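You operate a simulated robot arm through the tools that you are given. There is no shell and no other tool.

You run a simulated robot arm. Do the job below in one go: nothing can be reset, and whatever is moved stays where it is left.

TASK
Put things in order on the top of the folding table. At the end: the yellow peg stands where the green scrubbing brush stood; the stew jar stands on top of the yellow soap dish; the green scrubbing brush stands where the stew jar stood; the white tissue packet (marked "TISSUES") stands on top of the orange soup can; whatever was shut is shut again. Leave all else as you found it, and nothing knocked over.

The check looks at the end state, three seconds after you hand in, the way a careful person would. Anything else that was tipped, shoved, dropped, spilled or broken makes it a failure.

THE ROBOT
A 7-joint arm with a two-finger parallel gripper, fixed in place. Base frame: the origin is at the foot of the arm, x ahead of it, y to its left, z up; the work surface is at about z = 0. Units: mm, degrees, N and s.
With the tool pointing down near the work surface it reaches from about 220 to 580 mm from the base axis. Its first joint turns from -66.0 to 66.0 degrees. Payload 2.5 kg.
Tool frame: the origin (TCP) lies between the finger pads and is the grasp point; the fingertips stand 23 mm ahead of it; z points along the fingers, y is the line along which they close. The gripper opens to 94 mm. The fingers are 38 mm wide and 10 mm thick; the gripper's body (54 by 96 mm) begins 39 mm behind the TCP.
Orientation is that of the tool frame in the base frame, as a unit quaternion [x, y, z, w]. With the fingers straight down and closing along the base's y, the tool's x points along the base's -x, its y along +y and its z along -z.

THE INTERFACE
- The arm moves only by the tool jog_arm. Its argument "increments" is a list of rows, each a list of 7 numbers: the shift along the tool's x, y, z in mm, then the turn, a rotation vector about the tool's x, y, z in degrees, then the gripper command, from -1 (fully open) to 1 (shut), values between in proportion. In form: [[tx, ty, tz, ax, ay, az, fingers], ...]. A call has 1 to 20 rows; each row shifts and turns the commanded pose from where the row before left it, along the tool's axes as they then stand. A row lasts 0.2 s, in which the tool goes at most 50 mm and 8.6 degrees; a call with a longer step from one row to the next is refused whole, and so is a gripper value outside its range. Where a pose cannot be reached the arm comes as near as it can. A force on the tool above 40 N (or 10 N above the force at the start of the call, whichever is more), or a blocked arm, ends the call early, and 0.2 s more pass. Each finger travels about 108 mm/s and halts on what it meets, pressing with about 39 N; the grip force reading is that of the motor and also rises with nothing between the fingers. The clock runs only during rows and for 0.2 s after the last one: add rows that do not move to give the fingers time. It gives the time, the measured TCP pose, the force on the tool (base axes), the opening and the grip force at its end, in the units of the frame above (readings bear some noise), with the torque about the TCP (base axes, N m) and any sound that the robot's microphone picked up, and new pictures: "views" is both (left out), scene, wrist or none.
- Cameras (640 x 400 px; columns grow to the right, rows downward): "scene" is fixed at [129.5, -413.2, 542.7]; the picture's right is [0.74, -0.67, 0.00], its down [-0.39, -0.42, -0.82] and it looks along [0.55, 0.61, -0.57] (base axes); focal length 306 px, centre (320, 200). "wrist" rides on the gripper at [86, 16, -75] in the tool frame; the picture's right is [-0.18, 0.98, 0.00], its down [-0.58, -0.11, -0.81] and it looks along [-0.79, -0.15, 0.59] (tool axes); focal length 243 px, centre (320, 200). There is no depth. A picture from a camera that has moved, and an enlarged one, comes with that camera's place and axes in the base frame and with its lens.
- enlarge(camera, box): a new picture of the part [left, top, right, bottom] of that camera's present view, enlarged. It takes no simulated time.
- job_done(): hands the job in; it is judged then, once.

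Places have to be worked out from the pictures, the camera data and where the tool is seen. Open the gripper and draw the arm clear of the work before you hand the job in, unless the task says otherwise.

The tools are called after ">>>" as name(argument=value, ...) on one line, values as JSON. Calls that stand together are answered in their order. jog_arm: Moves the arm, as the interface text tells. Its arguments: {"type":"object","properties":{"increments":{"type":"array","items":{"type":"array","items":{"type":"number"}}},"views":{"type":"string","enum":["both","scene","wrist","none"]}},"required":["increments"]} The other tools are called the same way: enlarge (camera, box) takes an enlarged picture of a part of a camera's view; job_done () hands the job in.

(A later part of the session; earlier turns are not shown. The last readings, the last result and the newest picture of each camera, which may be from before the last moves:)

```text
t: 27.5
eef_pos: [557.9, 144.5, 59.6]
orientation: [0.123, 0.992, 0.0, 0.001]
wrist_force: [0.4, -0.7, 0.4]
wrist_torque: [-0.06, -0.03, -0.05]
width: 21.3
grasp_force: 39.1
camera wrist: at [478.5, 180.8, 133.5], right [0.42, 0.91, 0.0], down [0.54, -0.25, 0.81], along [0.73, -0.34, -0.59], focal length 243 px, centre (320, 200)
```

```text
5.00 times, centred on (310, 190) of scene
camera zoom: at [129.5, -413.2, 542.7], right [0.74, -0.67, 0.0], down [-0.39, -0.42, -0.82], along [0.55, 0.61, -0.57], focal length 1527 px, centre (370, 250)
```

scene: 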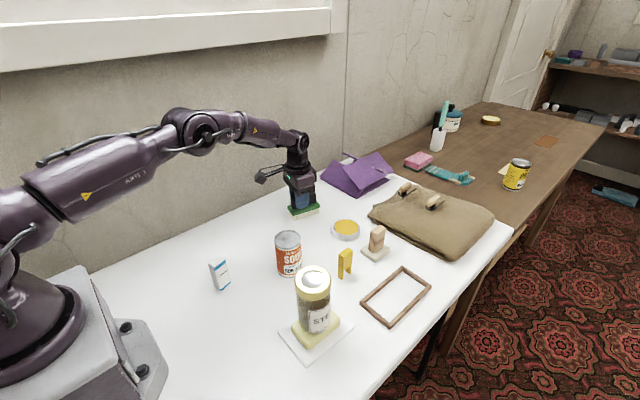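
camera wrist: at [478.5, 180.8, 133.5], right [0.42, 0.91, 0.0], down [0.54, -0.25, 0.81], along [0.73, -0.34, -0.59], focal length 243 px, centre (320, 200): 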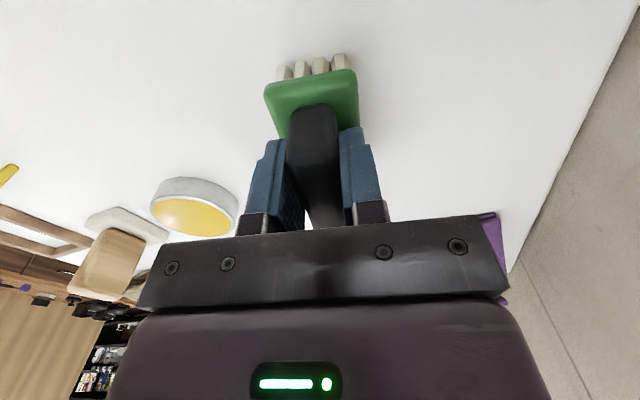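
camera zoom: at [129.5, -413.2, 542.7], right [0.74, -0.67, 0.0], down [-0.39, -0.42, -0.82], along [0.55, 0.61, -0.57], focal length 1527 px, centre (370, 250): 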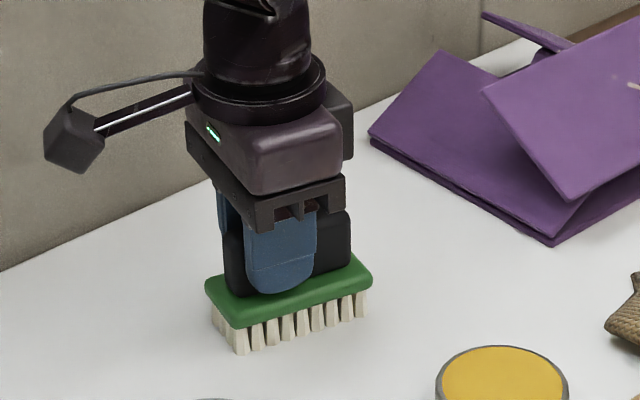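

The brush is gripped at 21.3 mm width and hasn't moved; its centre was about (565.5,142). I'll lift it and carry it to above the jar's old place at (353,160.5).

>>> jog_arm(increments=[[0, 0, -8, 0, 0, 0, 1], [0, 0, -20, 0, 0, 0, 1], [0, 0, -25, 0, 0, 0, 1], [0, 0, -25, 0, 0, 0, 1], [15, -2.4, 0, 0, 0, 0, 1], [30, -4.84, 0, 0, 0, 0, 1], [30, -4.84, 0, 0, 0, 0, 1], [30, -4.84, 0, 0, 0, 0, 1], [30, -4.84, 0, 0, 0, 0, 1], [30, -4.84, 0, 0, 0, 0, 1], [30, -4.84, 0, 0, 0, 0, 1], [15.1, -2.46, 0, 0, 0, 0, 1], [0, 0, 0, 0, 0, 0, 1], [0, 0, 0, 0, 0, 0, 1]])

```text
t: 30.5
eef_pos: [345.9, 163.3, 138.2]
orientation: [0.123, 0.992, -0.001, 0.001]
wrist_force: [0.2, 0.0, -1.6]
wrist_torque: [0.0, 0.01, 0.0]
width: 21.5
grasp_force: 38.4
camera wrist: at [265.6, 200.2, 211.7], right [0.42, 0.91, 0.0], down [0.54, -0.25, 0.81], along [0.73, -0.34, -0.59], focal length 243 px, centre (320, 200)
```

scene: 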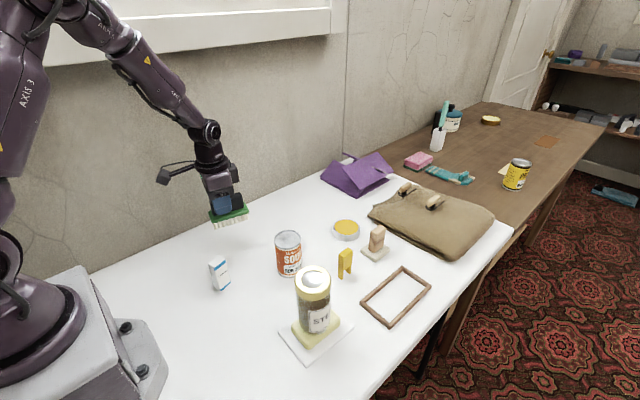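
wrist: 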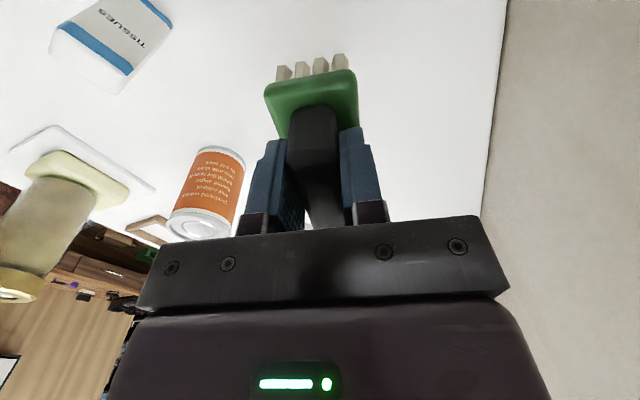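

The brush hangs level over the jar's old spot. I'll lower it to just above the table, then finish in 1 mm steps.

>>> jog_arm(increments=[[0, 0, 20, 0, 0, 0, 1], [0, 0, 20, 0, 0, 0, 1], [0, 0, 20, 0, 0, 0, 1], [0, 0, 10, 0, 0, 0, 1], [0, 0, 5, 0, 0, 0, 1], [0, 0, 1, 0, 0, 0, 1], [0, 0, 0, 0, 0, 0, 1]], views="none")

>>> jog_arm(increments=[[0, 0, 1, 0, 0, 0, 1], [0, 0, 0.5, 0, 0, 0, 1], [0, 0, 0, 0, 0, 0, 1]])

```text
t: 32.1
eef_pos: [345.9, 163.0, 61.7]
orientation: [0.124, 0.992, 0.0, 0.0]
wrist_force: [0.3, 0.3, -1.1]
wrist_torque: [-0.01, 0.02, -0.01]
width: 21.6
grasp_force: 39.5
```

```text
t: 32.9
eef_pos: [346.6, 161.9, 60.2]
orientation: [0.124, 0.992, 0.0, 0.001]
wrist_force: [0.5, -0.4, -2.0]
wrist_torque: [0.01, 0.0, 0.01]
width: 21.5
grasp_force: 39.0
camera wrist: at [266.2, 199.6, 133.9], right [0.42, 0.91, 0.0], down [0.54, -0.25, 0.81], along [0.73, -0.34, -0.59], focal length 243 px, centre (320, 200)
```

scene: 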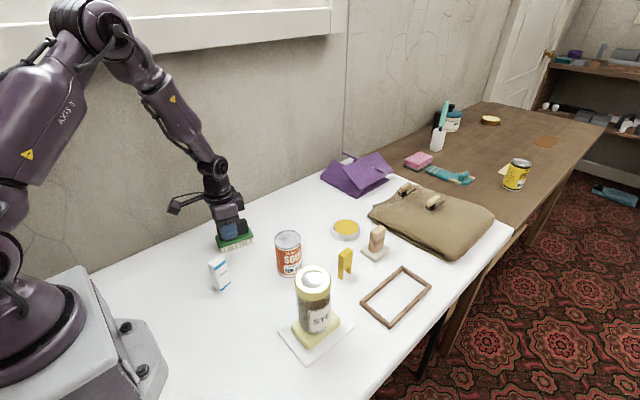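
wrist: 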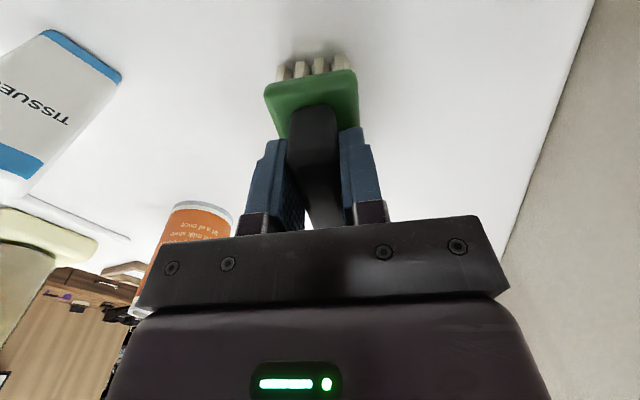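

No contact force yet, so I'll go down another 0.5–1 mm at a time until the bristles touch.

>>> jog_arm(increments=[[0, 0, 0.7, 0, 0, 0, 1], [0, 0, 0, 0, 0, 0, 1]], views="none")

>>> jog_arm(increments=[[0, 0, 0.6, 0, 0, 0, 1], [0, 0, 0, 0, 0, 0, 1]], views="none")

```text
t: 33.5
eef_pos: [346.9, 163.0, 60.7]
orientation: [0.123, 0.992, 0.0, 0.002]
wrist_force: [-2.1, -0.6, 5.7]
wrist_torque: [-0.05, -0.04, -0.02]
width: 21.6
grasp_force: 38.6
```

```text
t: 34.1
eef_pos: [346.5, 162.6, 61.1]
orientation: [0.124, 0.992, -0.001, 0.001]
wrist_force: [-10.4, -4.1, 30.9]
wrist_torque: [-0.14, 0.14, -0.05]
width: 21.4
grasp_force: 38.9
```

The bristles are on the table. I'll ease up a hair, release gradually, and rise.

>>> jog_arm(increments=[[0, 0, -0.8, 0, 0, 0, 1], [0, 0, 0, 0, 0, 0, 0.5], [0, 0, 0, 0, 0, 0, 0.4], [0, 0, 0, 0, 0, 0, 0.2], [0, 0, 0, 0, 0, 0, -0.1], [0, 0, 0, 0, 0, 0, -0.4], [0, 0, 0, 0, 0, 0, -0.7], [0, 0, 0, 0, 0, 0, -0.7], [0, 0, -5, 0, 0, 0, -0.7], [0, 0, -20, 0, 0, 0, -0.7], [0, 0, -30, 0, 0, 0, -0.7], [0, 0, -40, 0, 0, 0, -0.7], [0, 0, -40, 0, 0, 0, -0.7], [0, 0, 0, 0, 0, 0, -0.7]])

>>> enlarge(camera="scene", box=[190, 200, 310, 300])

>>> enlarge(camera="wrist", box=[220, 0, 420, 160])

```text
t: 37.1
eef_pos: [346.5, 161.3, 195.8]
orientation: [0.123, 0.992, 0.0, 0.0]
wrist_force: [0.4, 0.0, -0.1]
wrist_torque: [-0.03, -0.01, 0.0]
width: 79.6
grasp_force: 0.1
camera wrist: at [266.9, 198.1, 269.1], right [0.42, 0.91, 0.0], down [0.54, -0.25, 0.81], along [0.73, -0.34, -0.59], focal length 243 px, centre (320, 200)
```

scene: 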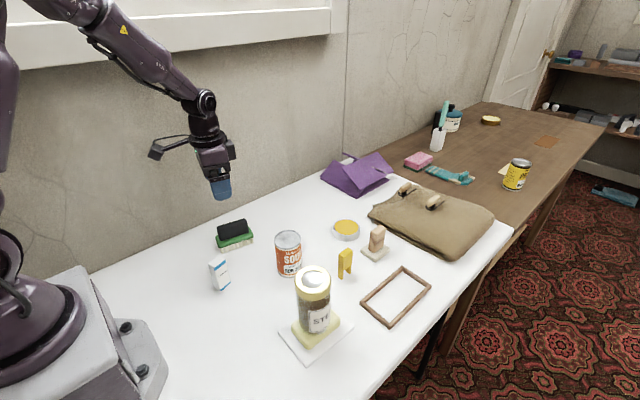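
wrist: 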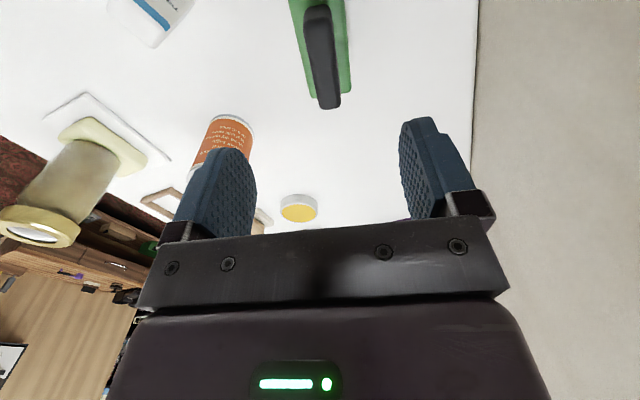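

```text
4.00 times, centred on (250, 250) of scene
camera zoom: at [129.5, -413.2, 542.7], right [0.74, -0.67, 0.0], down [-0.39, -0.42, -0.82], along [0.55, 0.61, -0.57], focal length 1222 px, centre (600, 0)
```

zoom: 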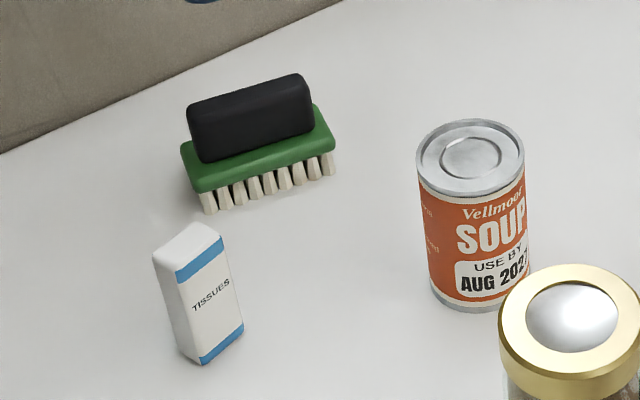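

```text
2.50 times, centred on (320, 80) of wrist
camera zoom: at [266.9, 198.1, 269.1], right [0.42, 0.91, 0.0], down [0.54, -0.25, 0.81], along [0.73, -0.34, -0.59], focal length 606 px, centre (320, 500)
```

zoom: 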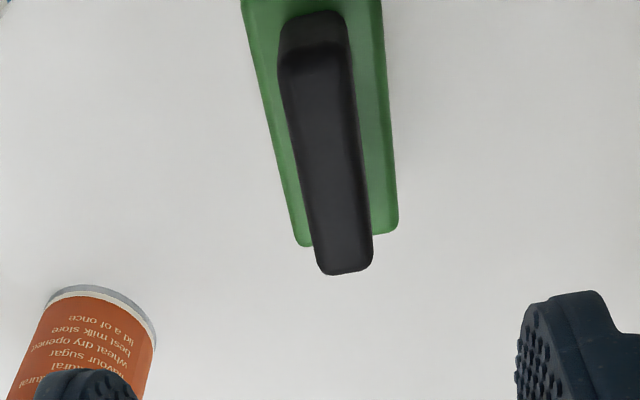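

The brush stands centred within about 2 mm of the jar's old spot. Next is the peg, so I'll straighten the tool and move to a view of it.

>>> jog_arm(increments=[[0, 0, -20, 0, 0, -7.1, -1], [0, 0, -24, 0, 0, -7.1, -1], [-7.6, -35.3, 0, 0, 0, 0, -1], [-7.6, -35.3, 0, 0, 0, 0, -1], [-7.6, -35.3, 0, 0, 0, 0, -1], [-7.6, -35.3, 0, 0, 0, 0, -1], [-7.6, -35.3, 0, 0, 0, 0, -1], [-7.6, -35.3, 0, 0, 0, 0, -1], [-7.6, -35.3, 0, 0, 0, 0, -1], [0, 0, 0, 0, 0, 0, -1]])

>>> enlarge(camera="wrist", box=[200, 0, 440, 150])

>>> enlarge(camera="scene", box=[310, 215, 410, 295])

```text
t: 39.3
eef_pos: [398.5, -84.4, 238.0]
orientation: [0.0, 1.0, 0.0, 0.002]
wrist_force: [-0.9, -0.5, 0.4]
wrist_torque: [-0.03, -0.02, 0.0]
width: 93.9
grasp_force: 0.1
camera wrist: at [312.3, -69.3, 312.0], right [0.18, 0.98, 0.0], down [0.58, -0.11, 0.81], along [0.79, -0.15, -0.59], focal length 243 px, centre (320, 200)
```

scene: 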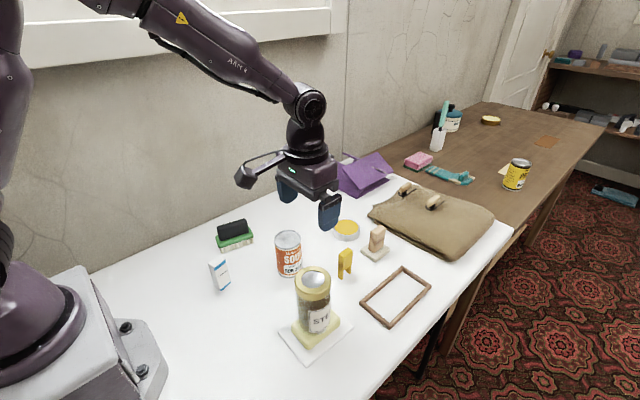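
wrist: 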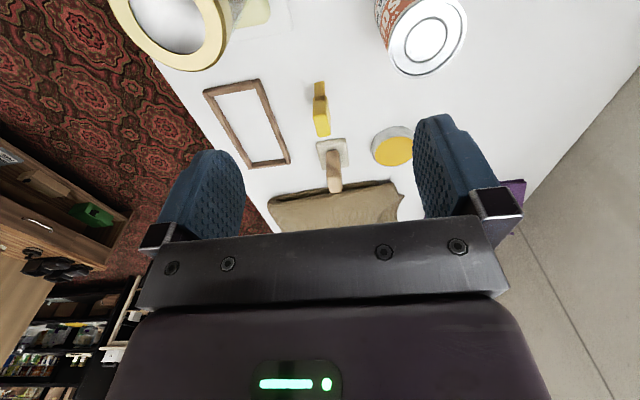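

```text
2.67 times, centred on (320, 75) of wrist
camera zoom: at [312.3, -69.3, 312.0], right [0.18, 0.98, 0.0], down [0.58, -0.11, 0.81], along [0.79, -0.15, -0.59], focal length 647 px, centre (320, 533)
```

zoom: 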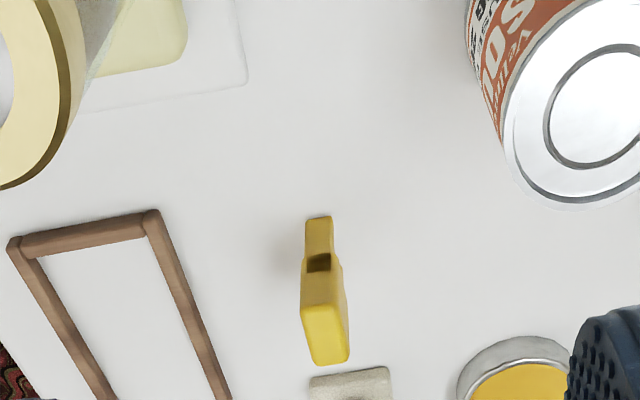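

```text
5.00 times, centred on (360, 255) of scene
camera zoom: at [129.5, -413.2, 542.7], right [0.74, -0.67, 0.0], down [-0.39, -0.42, -0.82], along [0.55, 0.61, -0.57], focal length 1527 px, centre (120, -75)
```

zoom: 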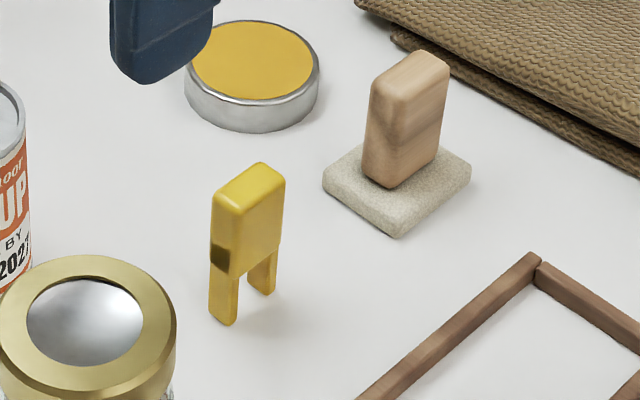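

The peg centre is about (487.5,-99), its long side along x (about -3.5°), and it is about 73 mm tall. I'll hover above it, slightly on its near side, to save reach at the destination.

>>> jog_arm(increments=[[0, 0, 0, 0, 0, 3.5, -1], [-16.4, -1.94, 21.6, 0, 0, 0, -1], [-16.4, -1.94, 21.6, 0, 0, 0, -1], [-16.4, -1.94, 21.6, 0, 0, 0, -1], [-16.4, -1.94, 21.6, 0, 0, 0, -1], [-16.4, -1.94, 21.6, 0, 0, 0, -1], [0, 0, 0, 0, 0, 0, -1], [0, 0, 0, 0, 0, 0, -1]])

>>> enlarge(camera="wrist", box=[220, 0, 420, 160])

>>> enlarge(camera="scene", box=[310, 195, 410, 295])

```text
t: 41.1
eef_pos: [480.3, -99.2, 130.9]
orientation: [0.031, 1.0, 0.0, 0.001]
wrist_force: [-1.0, -0.5, -0.2]
wrist_torque: [-0.02, 0.02, 0.03]
width: 94.3
grasp_force: 0.0
camera wrist: at [395.1, -77.1, 204.8], right [0.24, 0.97, 0.0], down [0.57, -0.14, 0.81], along [0.78, -0.2, -0.59], focal length 243 px, centre (320, 200)
```

scene: 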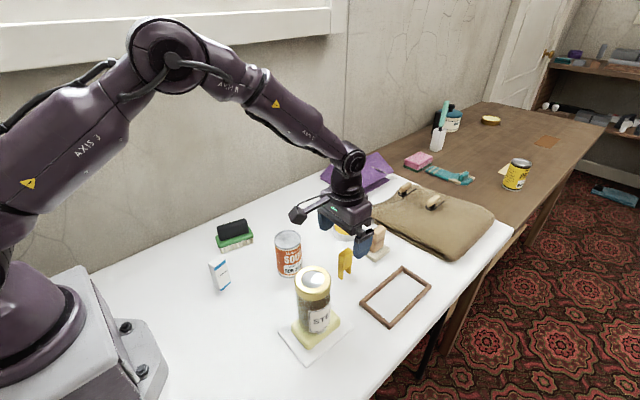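
wrist: 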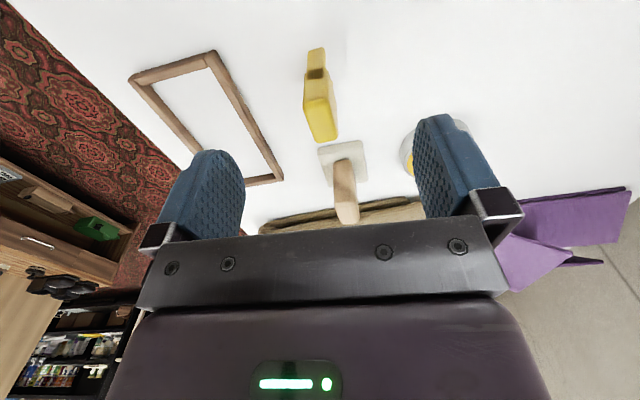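

```text
2.50 times, centred on (320, 80) of wrist
camera zoom: at [395.1, -77.1, 204.8], right [0.24, 0.97, 0.0], down [0.57, -0.14, 0.81], along [0.78, -0.2, -0.59], focal length 606 px, centre (320, 500)
```

zoom: 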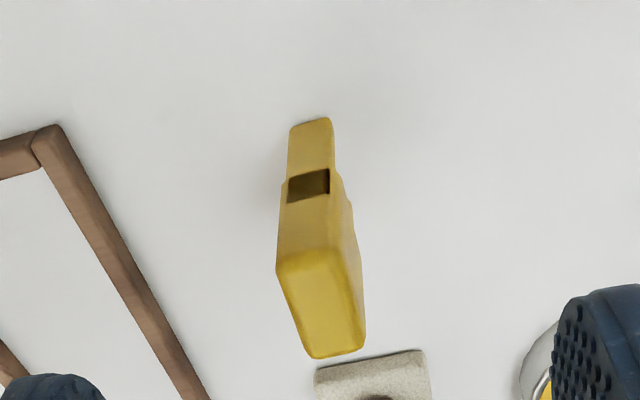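

```text
4.00 times, centred on (360, 245) of scene
camera zoom: at [129.5, -413.2, 542.7], right [0.74, -0.67, 0.0], down [-0.39, -0.42, -0.82], along [0.55, 0.61, -0.57], focal length 1222 px, centre (160, 20)
```

zoom: 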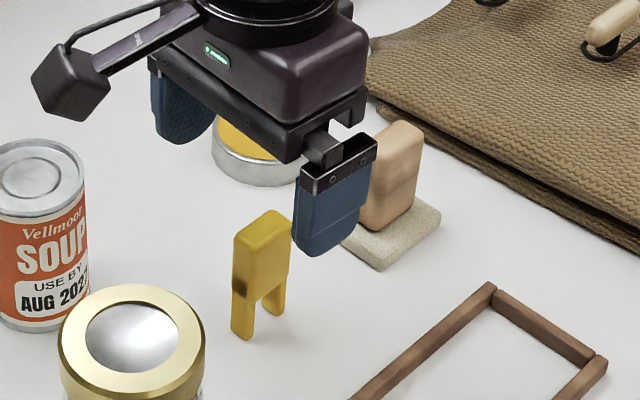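

The peg lies between the fingers and is aligned in y. I'll descend to z≈50 and close slowly.

>>> jog_arm(increments=[[0, 0, 16, 0, 0, 0, -1], [0, 0, 16, 0, 0, 0, -1], [0, 0, 16, 0, 0, 0, -1], [0, 0, 16, 0, 0, 0, -1], [0, 0, 12, 0, 0, 0, -1], [0, 0, 4.5, 0, 0, 0, -1], [0, 0, 0, 0, 0, 0, -0.6], [0, 0, 0, 0, 0, 0, -0.2], [0, 0, 0, 0, 0, 0, 0.2], [0, 0, 0, 0, 0, 0, 0.45], [0, 0, 0, 0, 0, 0, 0.6], [0, 0, 0, 0, 0, 0, 0.75], [0, 0, 0, 0, 0, 0, 1], [0, 0, 0, 0, 0, 0, 1], [0, 0, 0, 0, 0, 0, 1]])

>>> enlarge(camera="scene", box=[310, 195, 410, 295])

>>> enlarge(camera="wrist", box=[220, 60, 420, 240])

```text
t: 44.3
eef_pos: [480.7, -99.9, 51.6]
orientation: [0.031, 1.0, 0.0, 0.001]
wrist_force: [0.8, -1.2, 0.4]
wrist_torque: [0.02, -0.01, 0.02]
width: 16.8
grasp_force: 39.0
camera wrist: at [395.2, -78.2, 124.4], right [0.24, 0.97, 0.0], down [0.57, -0.14, 0.81], along [0.78, -0.2, -0.59], focal length 243 px, centre (320, 200)
```

scene: 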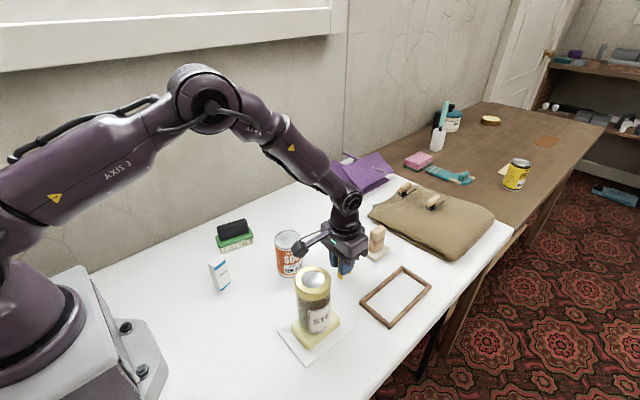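
wrist: 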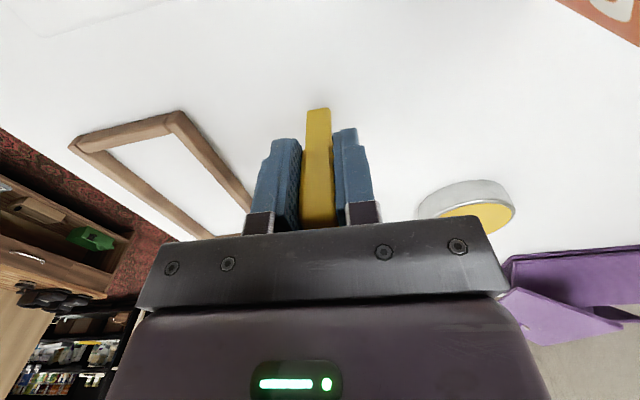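

```text
4.00 times, centred on (360, 245) of scene
camera zoom: at [129.5, -413.2, 542.7], right [0.74, -0.67, 0.0], down [-0.39, -0.42, -0.82], along [0.55, 0.61, -0.57], focal length 1222 px, centre (160, 20)
```

zoom: 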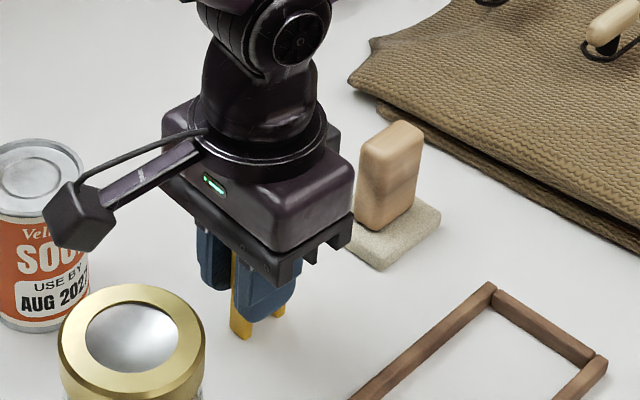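

```text
2.22 times, centred on (320, 150) of wrist
camera zoom: at [395.2, -78.2, 124.4], right [0.24, 0.97, 0.0], down [0.57, -0.14, 0.81], along [0.78, -0.2, -0.59], focal length 539 px, centre (320, 311)
```

zoom: 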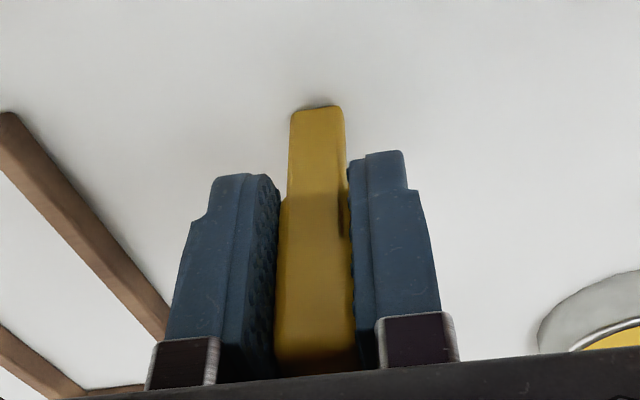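

The peg is held at 16.8 mm width. I'll lift it well clear of the other objects and carry it to above the brush's old spot.

>>> jog_arm(increments=[[0, 0, -8, 0, 0, 0, 1], [0, 0, -20, 0, 0, 0, 1], [0, 0, -25, 0, 0, 0, 1], [0, 0, -25, 0, 0, 0, 1], [0, 0, -27, 0, 0, 0, 1], [-4, 15.4, 0, 0, 0, 0, 1], [-7.8, 30.8, 0, 0, 0, 0, 1], [-7.8, 30.8, 0, 0, 0, 0, 1], [-7.8, 30.8, 0, 0, 0, 0, 1], [-7.8, 30.8, 0, 0, 0, 0, 1], [-7.8, 30.8, 0, 0, 0, 0, 1], [-7.8, 30.8, 0, 0, 0, 0, 1], [-7.8, 30.8, 0, 0, 0, 0, 1], [-4, 15.2, 0, 0, 0, 0, 1], [0, 0, 0, 0, 0, 0, 1], [0, 0, 0, 0, 0, 0, 1]])

>>> enlarge(camera="scene", box=[260, 130, 360, 230])

```text
t: 47.7
eef_pos: [558.1, 142.6, 154.7]
orientation: [0.03, 1.0, 0.0, 0.001]
wrist_force: [-0.6, 0.7, 0.5]
wrist_torque: [0.01, 0.0, -0.01]
width: 17.0
grasp_force: 38.6
camera wrist: at [472.8, 164.5, 228.8], right [0.24, 0.97, 0.0], down [0.57, -0.14, 0.81], along [0.78, -0.2, -0.59], focal length 243 px, centre (320, 200)
```

scene: 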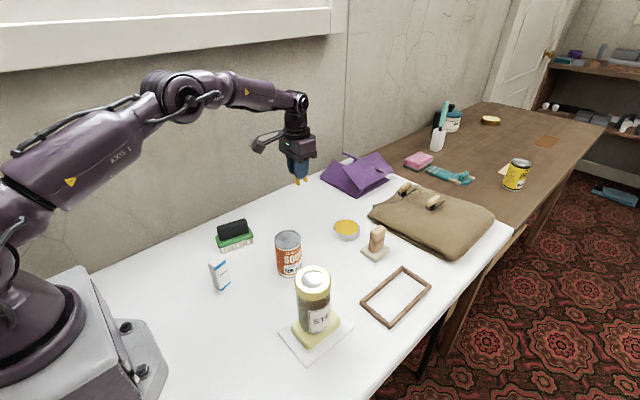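
wrist: 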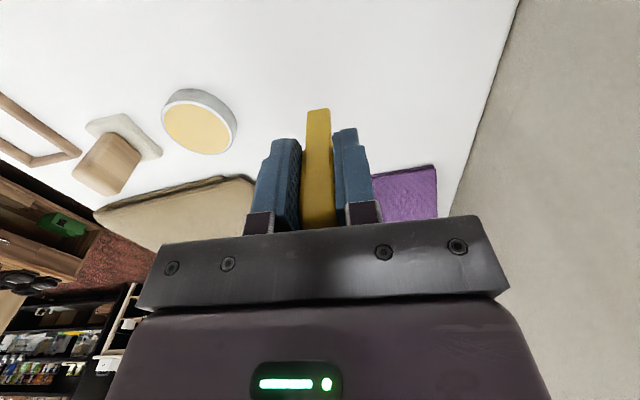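

```text
4.00 times, centred on (310, 180) of scene
camera zoom: at [129.5, -413.2, 542.7], right [0.74, -0.67, 0.0], down [-0.39, -0.42, -0.82], along [0.55, 0.61, -0.57], focal length 1222 px, centre (360, 280)
```

zoom: 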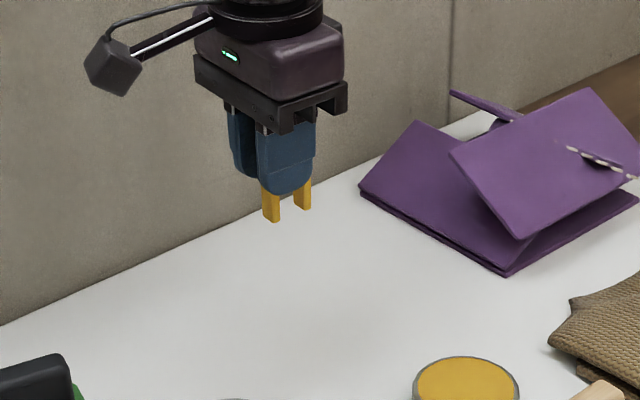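

The peg hangs upright over the brush's old spot. I'll lower it to a couple of millimetres above the table and check.

>>> jog_arm(increments=[[0, 0, 20, 0, 0, 0, 1], [0, 0, 25, 0, 0, 0, 1], [0, 0, 25, 0, 0, 0, 1], [0, 0, 20, 0, 0, 0, 1], [0, 0, 10, 0, 0, 0, 1], [0, 0, 2, 0, 0, 0, 1], [0, 0, 0, 0, 0, 0, 1]], views="scene")

>>> enlarge(camera="scene", box=[260, 150, 360, 230])

>>> jog_arm(increments=[[0, 0, 1, 0, 0, 0, 1], [0, 0, 0, 0, 0, 0, 1]], views="none")

>>> jog_arm(increments=[[0, 0, 0.7, 0, 0, 0, 1], [0, 0, 0, 0, 0, 0, 1]], views="none")

```text
t: 49.3
eef_pos: [557.8, 142.6, 54.4]
orientation: [0.031, 1.0, 0.0, 0.0]
wrist_force: [0.5, 0.4, 0.3]
wrist_torque: [-0.03, 0.03, 0.04]
width: 16.9
grasp_force: 39.1
```

scene: 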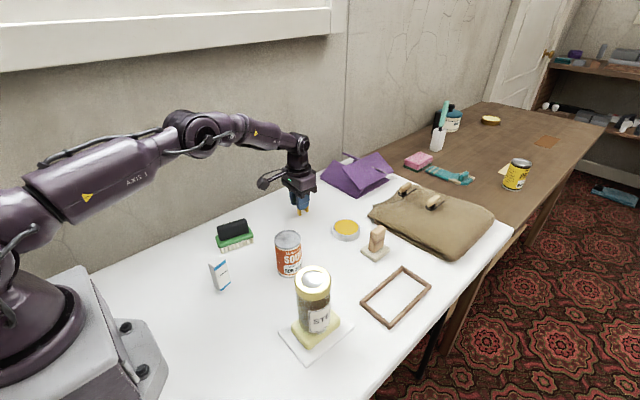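

```text
5.00 times, centred on (310, 190) of scene
camera zoom: at [129.5, -413.2, 542.7], right [0.74, -0.67, 0.0], down [-0.39, -0.42, -0.82], along [0.55, 0.61, -0.57], focal length 1527 px, centre (370, 250)
```

zoom: 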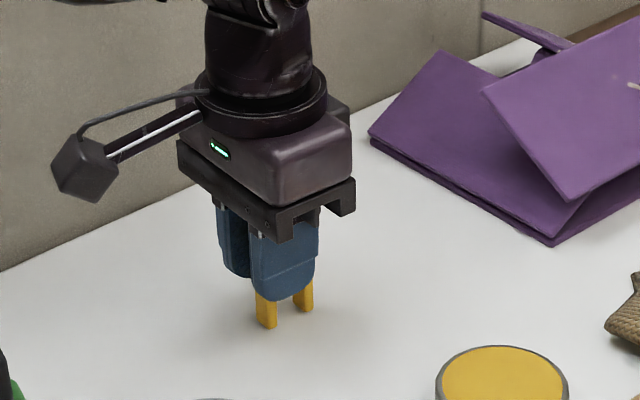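

```text
t: 49.9
eef_pos: [558.7, 142.7, 52.9]
orientation: [0.03, 1.0, 0.001, 0.001]
wrist_force: [0.3, 0.2, 0.8]
wrist_torque: [0.01, -0.03, -0.03]
width: 16.8
grasp_force: 38.6
```

```text
t: 50.5
eef_pos: [558.7, 143.2, 52.2]
orientation: [0.03, 1.0, 0.0, 0.0]
wrist_force: [-0.6, 0.8, -0.8]
wrist_torque: [0.01, 0.0, -0.01]
width: 16.5
grasp_force: 38.9
```

The peg is where the brush's centre was. I'll continue in sub-millimetre steps until contact.

>>> jog_arm(increments=[[0, 0, 0.7, 0, 0, 0, 1], [0, 0, 0, 0, 0, 0, 1]], views="none")

>>> jog_arm(increments=[[0, 0, 0.6, 0, 0, 0, 1], [0, 0, 0, 0, 0, 0, 1]], views="none")

```text
t: 51.1
eef_pos: [558.8, 144.4, 50.8]
orientation: [0.03, 1.0, 0.0, 0.001]
wrist_force: [-0.4, -0.1, -0.3]
wrist_torque: [0.04, -0.02, -0.02]
width: 16.7
grasp_force: 38.5
```

```text
t: 51.7
eef_pos: [559.5, 142.0, 50.5]
orientation: [0.03, 1.0, 0.0, 0.002]
wrist_force: [-2.6, -0.9, 4.1]
wrist_torque: [-0.01, 0.08, -0.06]
width: 16.8
grasp_force: 38.8
```

The peg has touched down with about 4 N. I'll release in small steps and look before rising.

>>> jog_arm(increments=[[0, 0, 0, 0, 0, 0, 0.66], [0, 0, 0, 0, 0, 0, 0.62], [0, 0, 0, 0, 0, 0, 0.58], [0, 0, 0, 0, 0, 0, 0.5], [0, 0, 0, 0, 0, 0, 0.35], [0, 0, 0, 0, 0, 0, 0.1], [0, 0, 0, 0, 0, 0, -0.2], [0, 0, 0, 0, 0, 0, -0.5], [0, 0, 0, 0, 0, 0, -0.5]])

>>> enlarge(camera="scene", box=[260, 150, 360, 230])

>>> enlarge(camera="wrist", box=[200, 60, 440, 240])

```text
t: 53.7
eef_pos: [557.6, 143.3, 50.5]
orientation: [0.031, 1.0, 0.0, 0.001]
wrist_force: [-0.3, 0.1, 0.8]
wrist_torque: [-0.02, -0.02, 0.0]
width: 70.3
grasp_force: 0.0
camera wrist: at [472.6, 164.3, 124.0], right [0.24, 0.97, 0.0], down [0.57, -0.14, 0.81], along [0.78, -0.2, -0.59], focal length 243 px, centre (320, 200)
```

scene: 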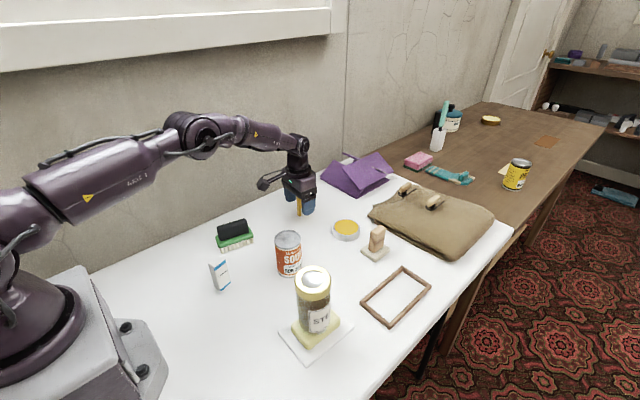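
wrist: 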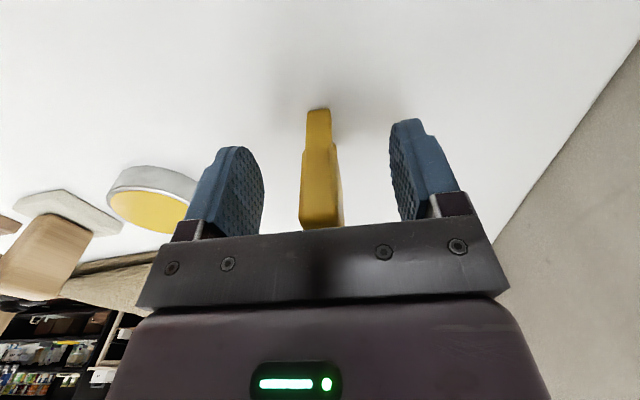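

```text
5.00 times, centred on (310, 190) of scene
camera zoom: at [129.5, -413.2, 542.7], right [0.74, -0.67, 0.0], down [-0.39, -0.42, -0.82], along [0.55, 0.61, -0.57], focal length 1527 px, centre (370, 250)
```

zoom: 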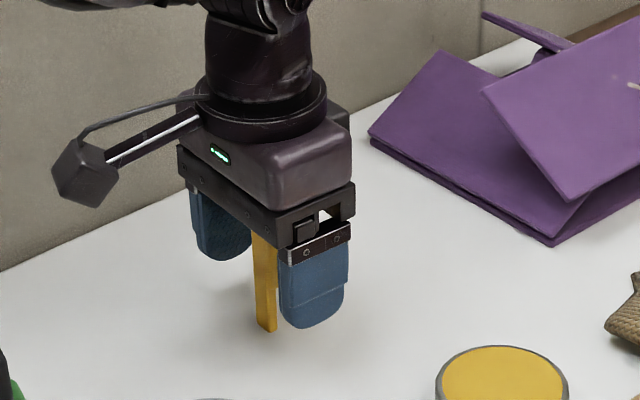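

```text
2.22 times, centred on (320, 150) of wrist
camera zoom: at [472.6, 164.3, 124.0], right [0.24, 0.97, 0.0], down [0.57, -0.14, 0.81], along [0.78, -0.2, -0.59], focal length 539 px, centre (320, 311)
```

zoom: 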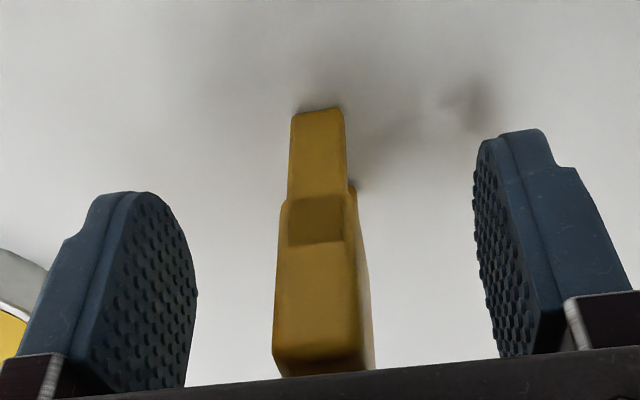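

The peg stands on its own. I'll rise straight up and confirm.

>>> jog_arm(increments=[[0, 0, -5, 0, 0, 0, -0.5], [0, 0, -15, 0, 0, 0, -0.5], [0, 0, -30, 0, 0, 0, -0.5], [0, 0, -40, 0, 0, 0, -0.5], [0, 0, -40, 0, 0, 0, -0.5], [0, 0, -30, 0, 0, 0, -0.5], [0, 0, 0, 0, 0, 0, -0.5]])

>>> enlarge(camera="scene", box=[260, 150, 360, 230])

```text
t: 55.3
eef_pos: [557.8, 143.4, 211.0]
orientation: [0.03, 1.0, 0.0, 0.002]
wrist_force: [-0.1, 0.0, -0.2]
wrist_torque: [-0.01, -0.01, 0.0]
width: 70.6
grasp_force: 0.0
camera wrist: at [472.7, 164.3, 284.8], right [0.24, 0.97, 0.0], down [0.57, -0.14, 0.81], along [0.78, -0.2, -0.59], focal length 243 px, centre (320, 200)
```

scene: 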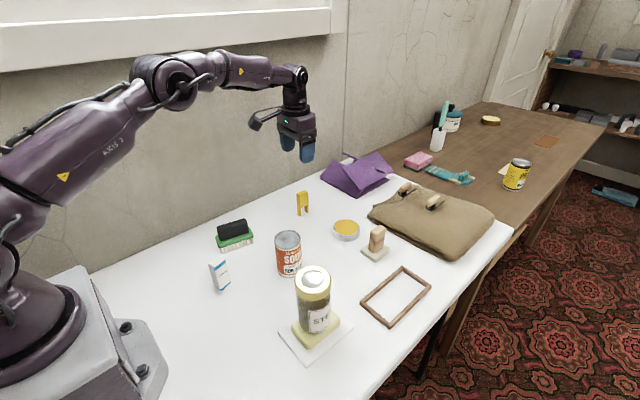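
wrist: 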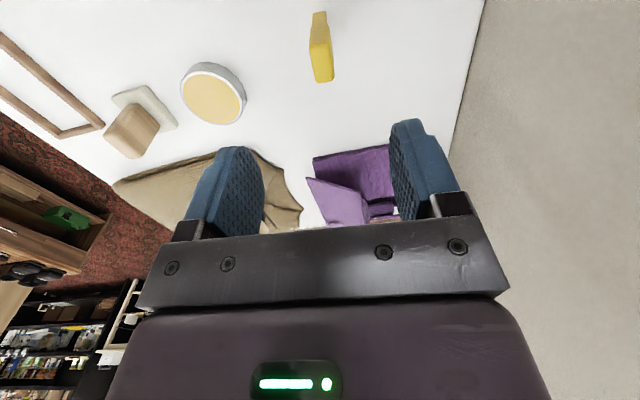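

```text
5.00 times, centred on (310, 190) of scene
camera zoom: at [129.5, -413.2, 542.7], right [0.74, -0.67, 0.0], down [-0.39, -0.42, -0.82], along [0.55, 0.61, -0.57], focal length 1527 px, centre (370, 250)
```

zoom: 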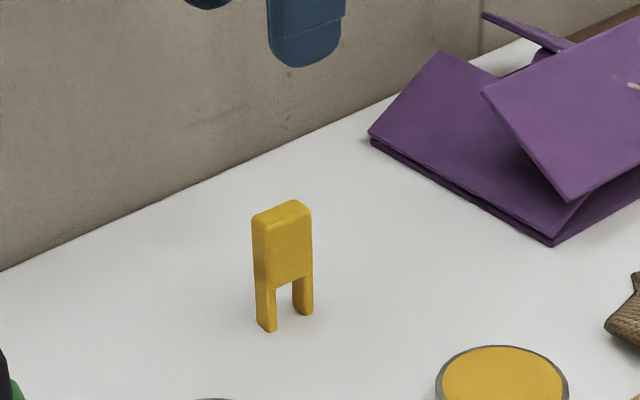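

The peg stands where the brush stood. For the last move, I'll go to a view of the soup can's lid and the tissue packet.

>>> jog_arm(increments=[[0, 0, -5, 0, 0, -3.5, -1], [28.5, -17.9, -4.9, 0, 0, 0, -1], [28.5, -17.9, -4.9, 0, 0, 0, -1], [28.5, -17.9, -4.9, 0, 0, 0, -1], [28.5, -17.9, -4.9, 0, 0, 0, -1], [28.5, -17.9, -4.9, 0, 0, 0, -1], [28.5, -17.9, -4.9, 0, 0, 0, -1], [28.5, -17.9, -4.9, 0, 0, 0, -1], [28.5, -17.9, -4.9, 0, 0, 0, -1], [0, 0, 0, 0, 0, 0, -1]])

>>> enlarge(camera="wrist", box=[220, 0, 420, 160])

>>> enlarge(camera="scene", box=[200, 215, 320, 305])

```text
t: 57.5
eef_pos: [330.4, -0.1, 254.1]
orientation: [0.0, 1.0, 0.0, 0.001]
wrist_force: [1.2, 0.6, -0.1]
wrist_torque: [0.03, -0.03, 0.03]
width: 93.9
grasp_force: 0.0
camera wrist: at [243.1, 16.2, 328.0], right [0.18, 0.98, 0.0], down [0.58, -0.11, 0.81], along [0.79, -0.15, -0.59], focal length 243 px, centre (320, 200)
```

scene: 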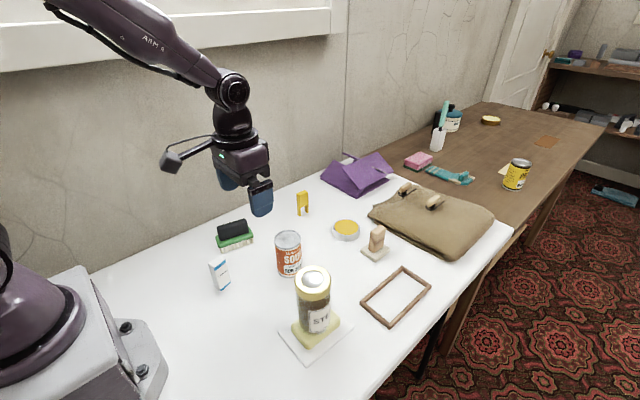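
wrist: 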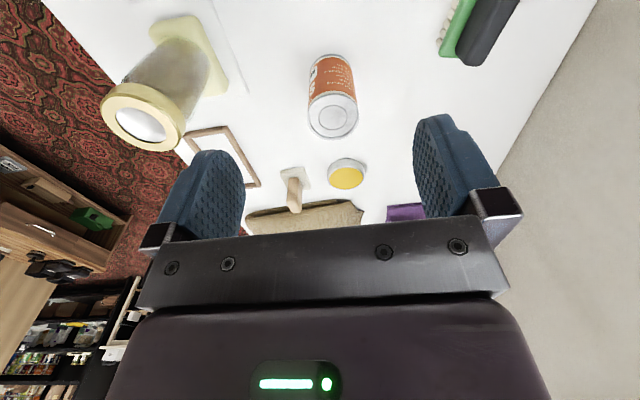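

```text
2.50 times, centred on (320, 80) of wrist
camera zoom: at [243.1, 16.2, 328.0], right [0.18, 0.98, 0.0], down [0.58, -0.11, 0.81], along [0.79, -0.15, -0.59], focal length 606 px, centre (320, 500)
```

zoom: 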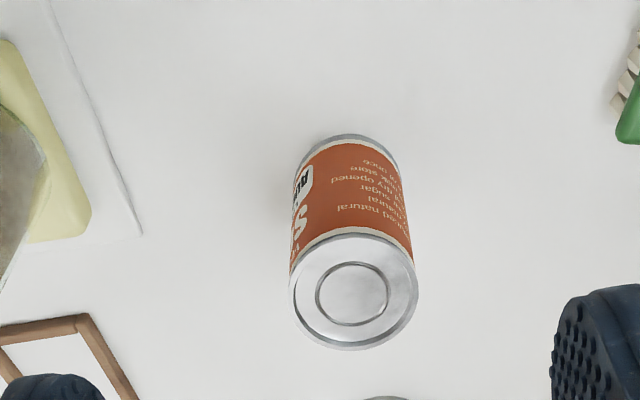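

```text
4.44 times, centred on (260, 260) of scene
camera zoom: at [129.5, -413.2, 542.7], right [0.74, -0.67, 0.0], down [-0.39, -0.42, -0.82], along [0.55, 0.61, -0.57], focal length 1358 px, centre (587, -67)
```

zoom: 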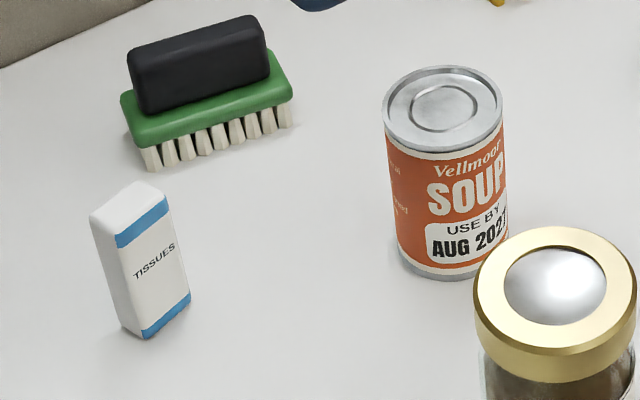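

The can lid centre is about (404.5,1) at z≈96, and the tissue packet stands near (269,60), turned about 15°. I'll move behind the packet, turn the tool to match, and take a close look.

>>> jog_arm(increments=[[21.3, 13.8, 13.5, 0, 0, 0, -1], [21.3, 13.8, 13.5, 0, 0, 0, -1], [21.3, 13.8, 13.5, 0, 0, 0, -1], [21.3, 13.8, 13.5, 0, 0, 0, -1], [0, 0, 0, 0, 0, -7.75, -1], [0, 0, 0, 0, 0, -7.75, -1], [0, 0, 0, 0, 0, 0, -1], [0, 0, 0, 0, 0, 0, -1]])

>>> enlarge(camera="wrist", box=[240, 0, 400, 130])

```text
t: 59.3
eef_pos: [244.8, 54.9, 200.7]
orientation: [-0.134, 0.991, 0.0, 0.001]
wrist_force: [0.2, 0.0, -0.5]
wrist_torque: [0.02, 0.01, 0.02]
width: 93.8
grasp_force: 0.1
camera wrist: at [157.2, 47.7, 273.6], right [-0.09, 1.0, 0.0], down [0.59, 0.05, 0.81], along [0.8, 0.07, -0.59], focal length 243 px, centre (320, 200)
```

scene: 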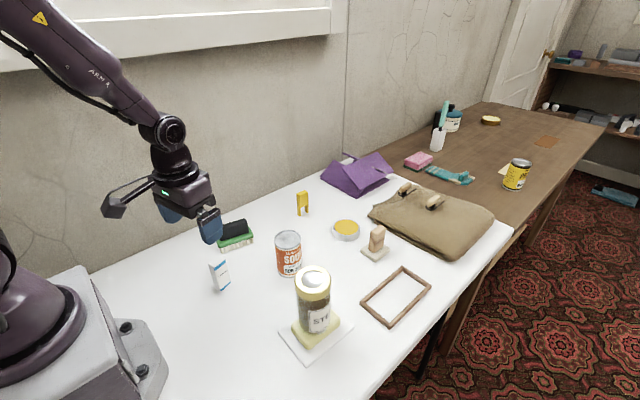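
wrist: 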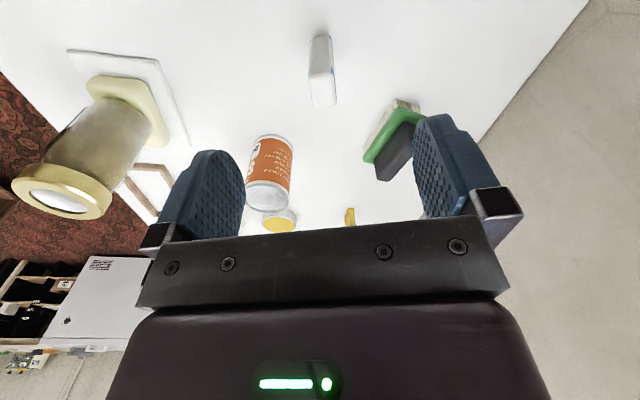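

```text
3.08 times, centred on (320, 65) of wrist
camera zoom: at [157.2, 47.7, 273.6], right [-0.09, 1.0, 0.0], down [0.59, 0.05, 0.81], along [0.8, 0.07, -0.59], focal length 746 px, centre (320, 615)
```

zoom: 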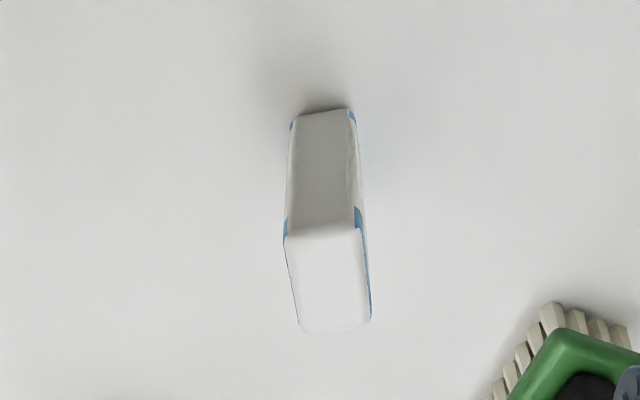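

The packet top is centred at about (270,60), about 27×20 mm, and the tool's turn matches it. I'll align, descend to z≈50, and close gently.

>>> jog_arm(increments=[[-12.9, -0.75, 15, 0, 0, 0, -1], [-12.8, -0.75, 20, 0, 0, 0, -1], [0, 0, 25, 0, 0, 0, -1], [0, 0, 25, 0, 0, 0, -1], [0, 0, 25, 0, 0, 0, -1], [0, 0, 20, 0, 0, 0, -1], [0, 0, 12, 0, 0, 0, -1], [0, 0, 8, 0, 0, 0, -1], [0, 0, 0, 0, 0, 0, -1]])

>>> enlarge(camera="wrist", box=[200, 40, 440, 240])

```text
t: 61.3
eef_pos: [270.7, 58.6, 51.7]
orientation: [-0.136, 0.991, -0.001, 0.001]
wrist_force: [-0.4, -0.7, 0.5]
wrist_torque: [0.02, 0.01, 0.0]
width: 94.3
grasp_force: 0.1
camera wrist: at [182.3, 52.8, 123.9], right [-0.08, 1.0, 0.0], down [0.59, 0.05, 0.81], along [0.8, 0.07, -0.59], focal length 243 px, centre (320, 200)
```

scene: 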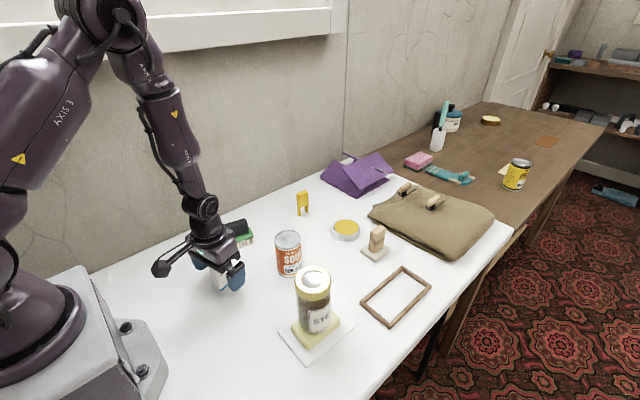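
wrist: 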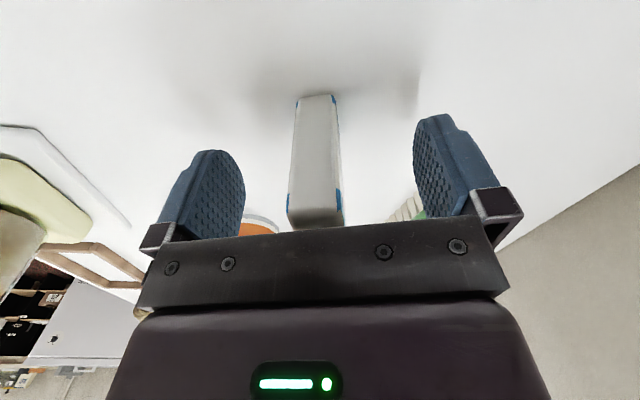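

```text
2.00 times, centred on (320, 140) of wrist
camera zoom: at [182.3, 52.8, 123.9], right [-0.08, 1.0, 0.0], down [0.59, 0.05, 0.81], along [0.8, 0.07, -0.59], focal length 485 px, centre (320, 320)
```

zoom: 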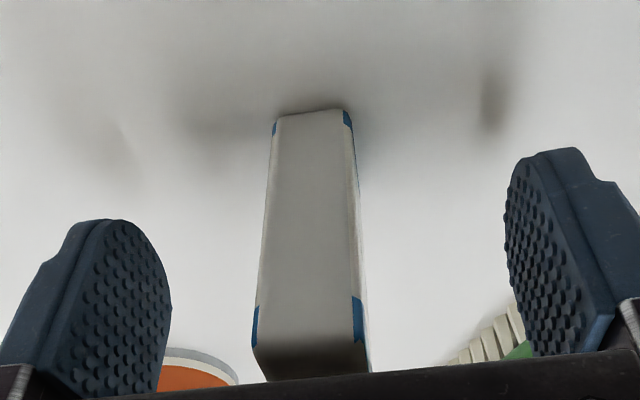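

The packet is centred between the fingers. Closing slowly.

>>> jog_arm(increments=[[0, 0, 0, 0, 0, 0, -0.6], [0, 0, 0, 0, 0, 0, -0.2], [0, 0, 0, 0, 0, 0, 0.2], [0, 0, 0, 0, 0, 0, 0.4], [0, 0, 0, 0, 0, 0, 0.55], [0, 0, 0, 0, 0, 0, 0.7], [0, 0, 0, 0, 0, 0, 1], [0, 0, 0, 0, 0, 0, 1], [0, 0, 0, 0, 0, 0, 1]])

>>> enlarge(camera="scene", box=[180, 220, 280, 310])

```text
t: 63.3
eef_pos: [269.0, 59.9, 50.7]
orientation: [-0.135, 0.991, -0.001, 0.002]
wrist_force: [-0.3, 0.2, 1.1]
wrist_torque: [-0.01, -0.01, 0.01]
width: 20.9
grasp_force: 38.5
camera wrist: at [182.3, 52.9, 124.1], right [-0.08, 1.0, 0.0], down [0.59, 0.05, 0.81], along [0.8, 0.07, -0.59], focal length 243 px, centre (320, 200)
```

scene: 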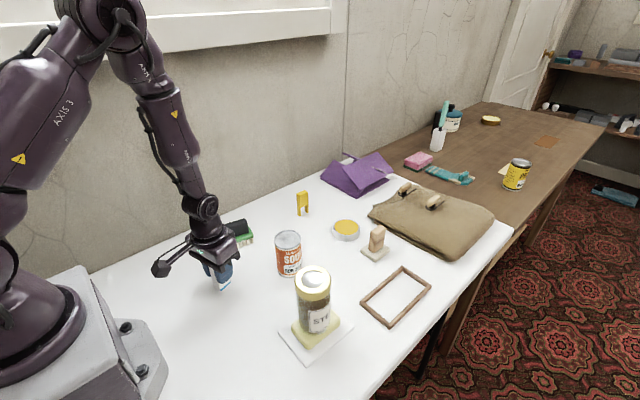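
wrist: 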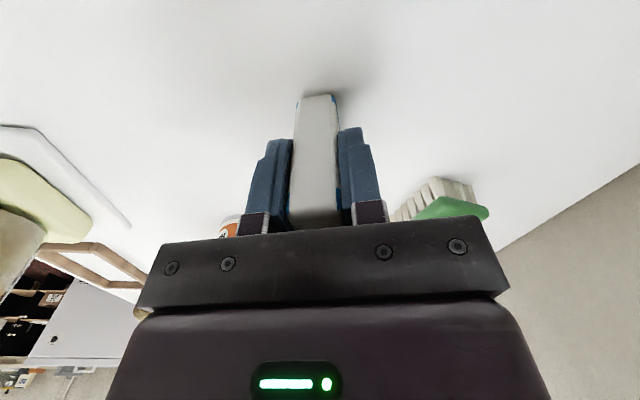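

```text
4.44 times, centred on (230, 265) of scene
camera zoom: at [129.5, -413.2, 542.7], right [0.74, -0.67, 0.0], down [-0.39, -0.42, -0.82], along [0.55, 0.61, -0.57], focal length 1358 px, centre (720, -89)
```

zoom: 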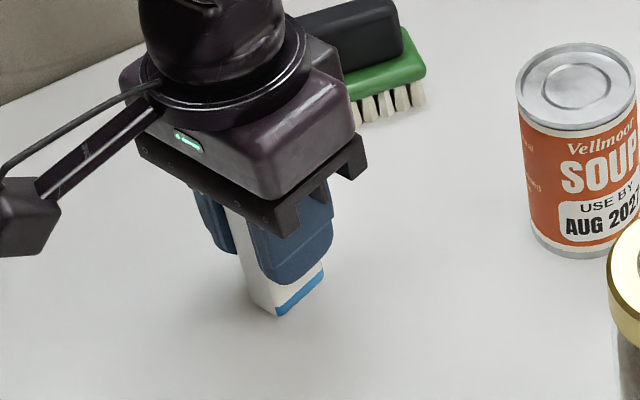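

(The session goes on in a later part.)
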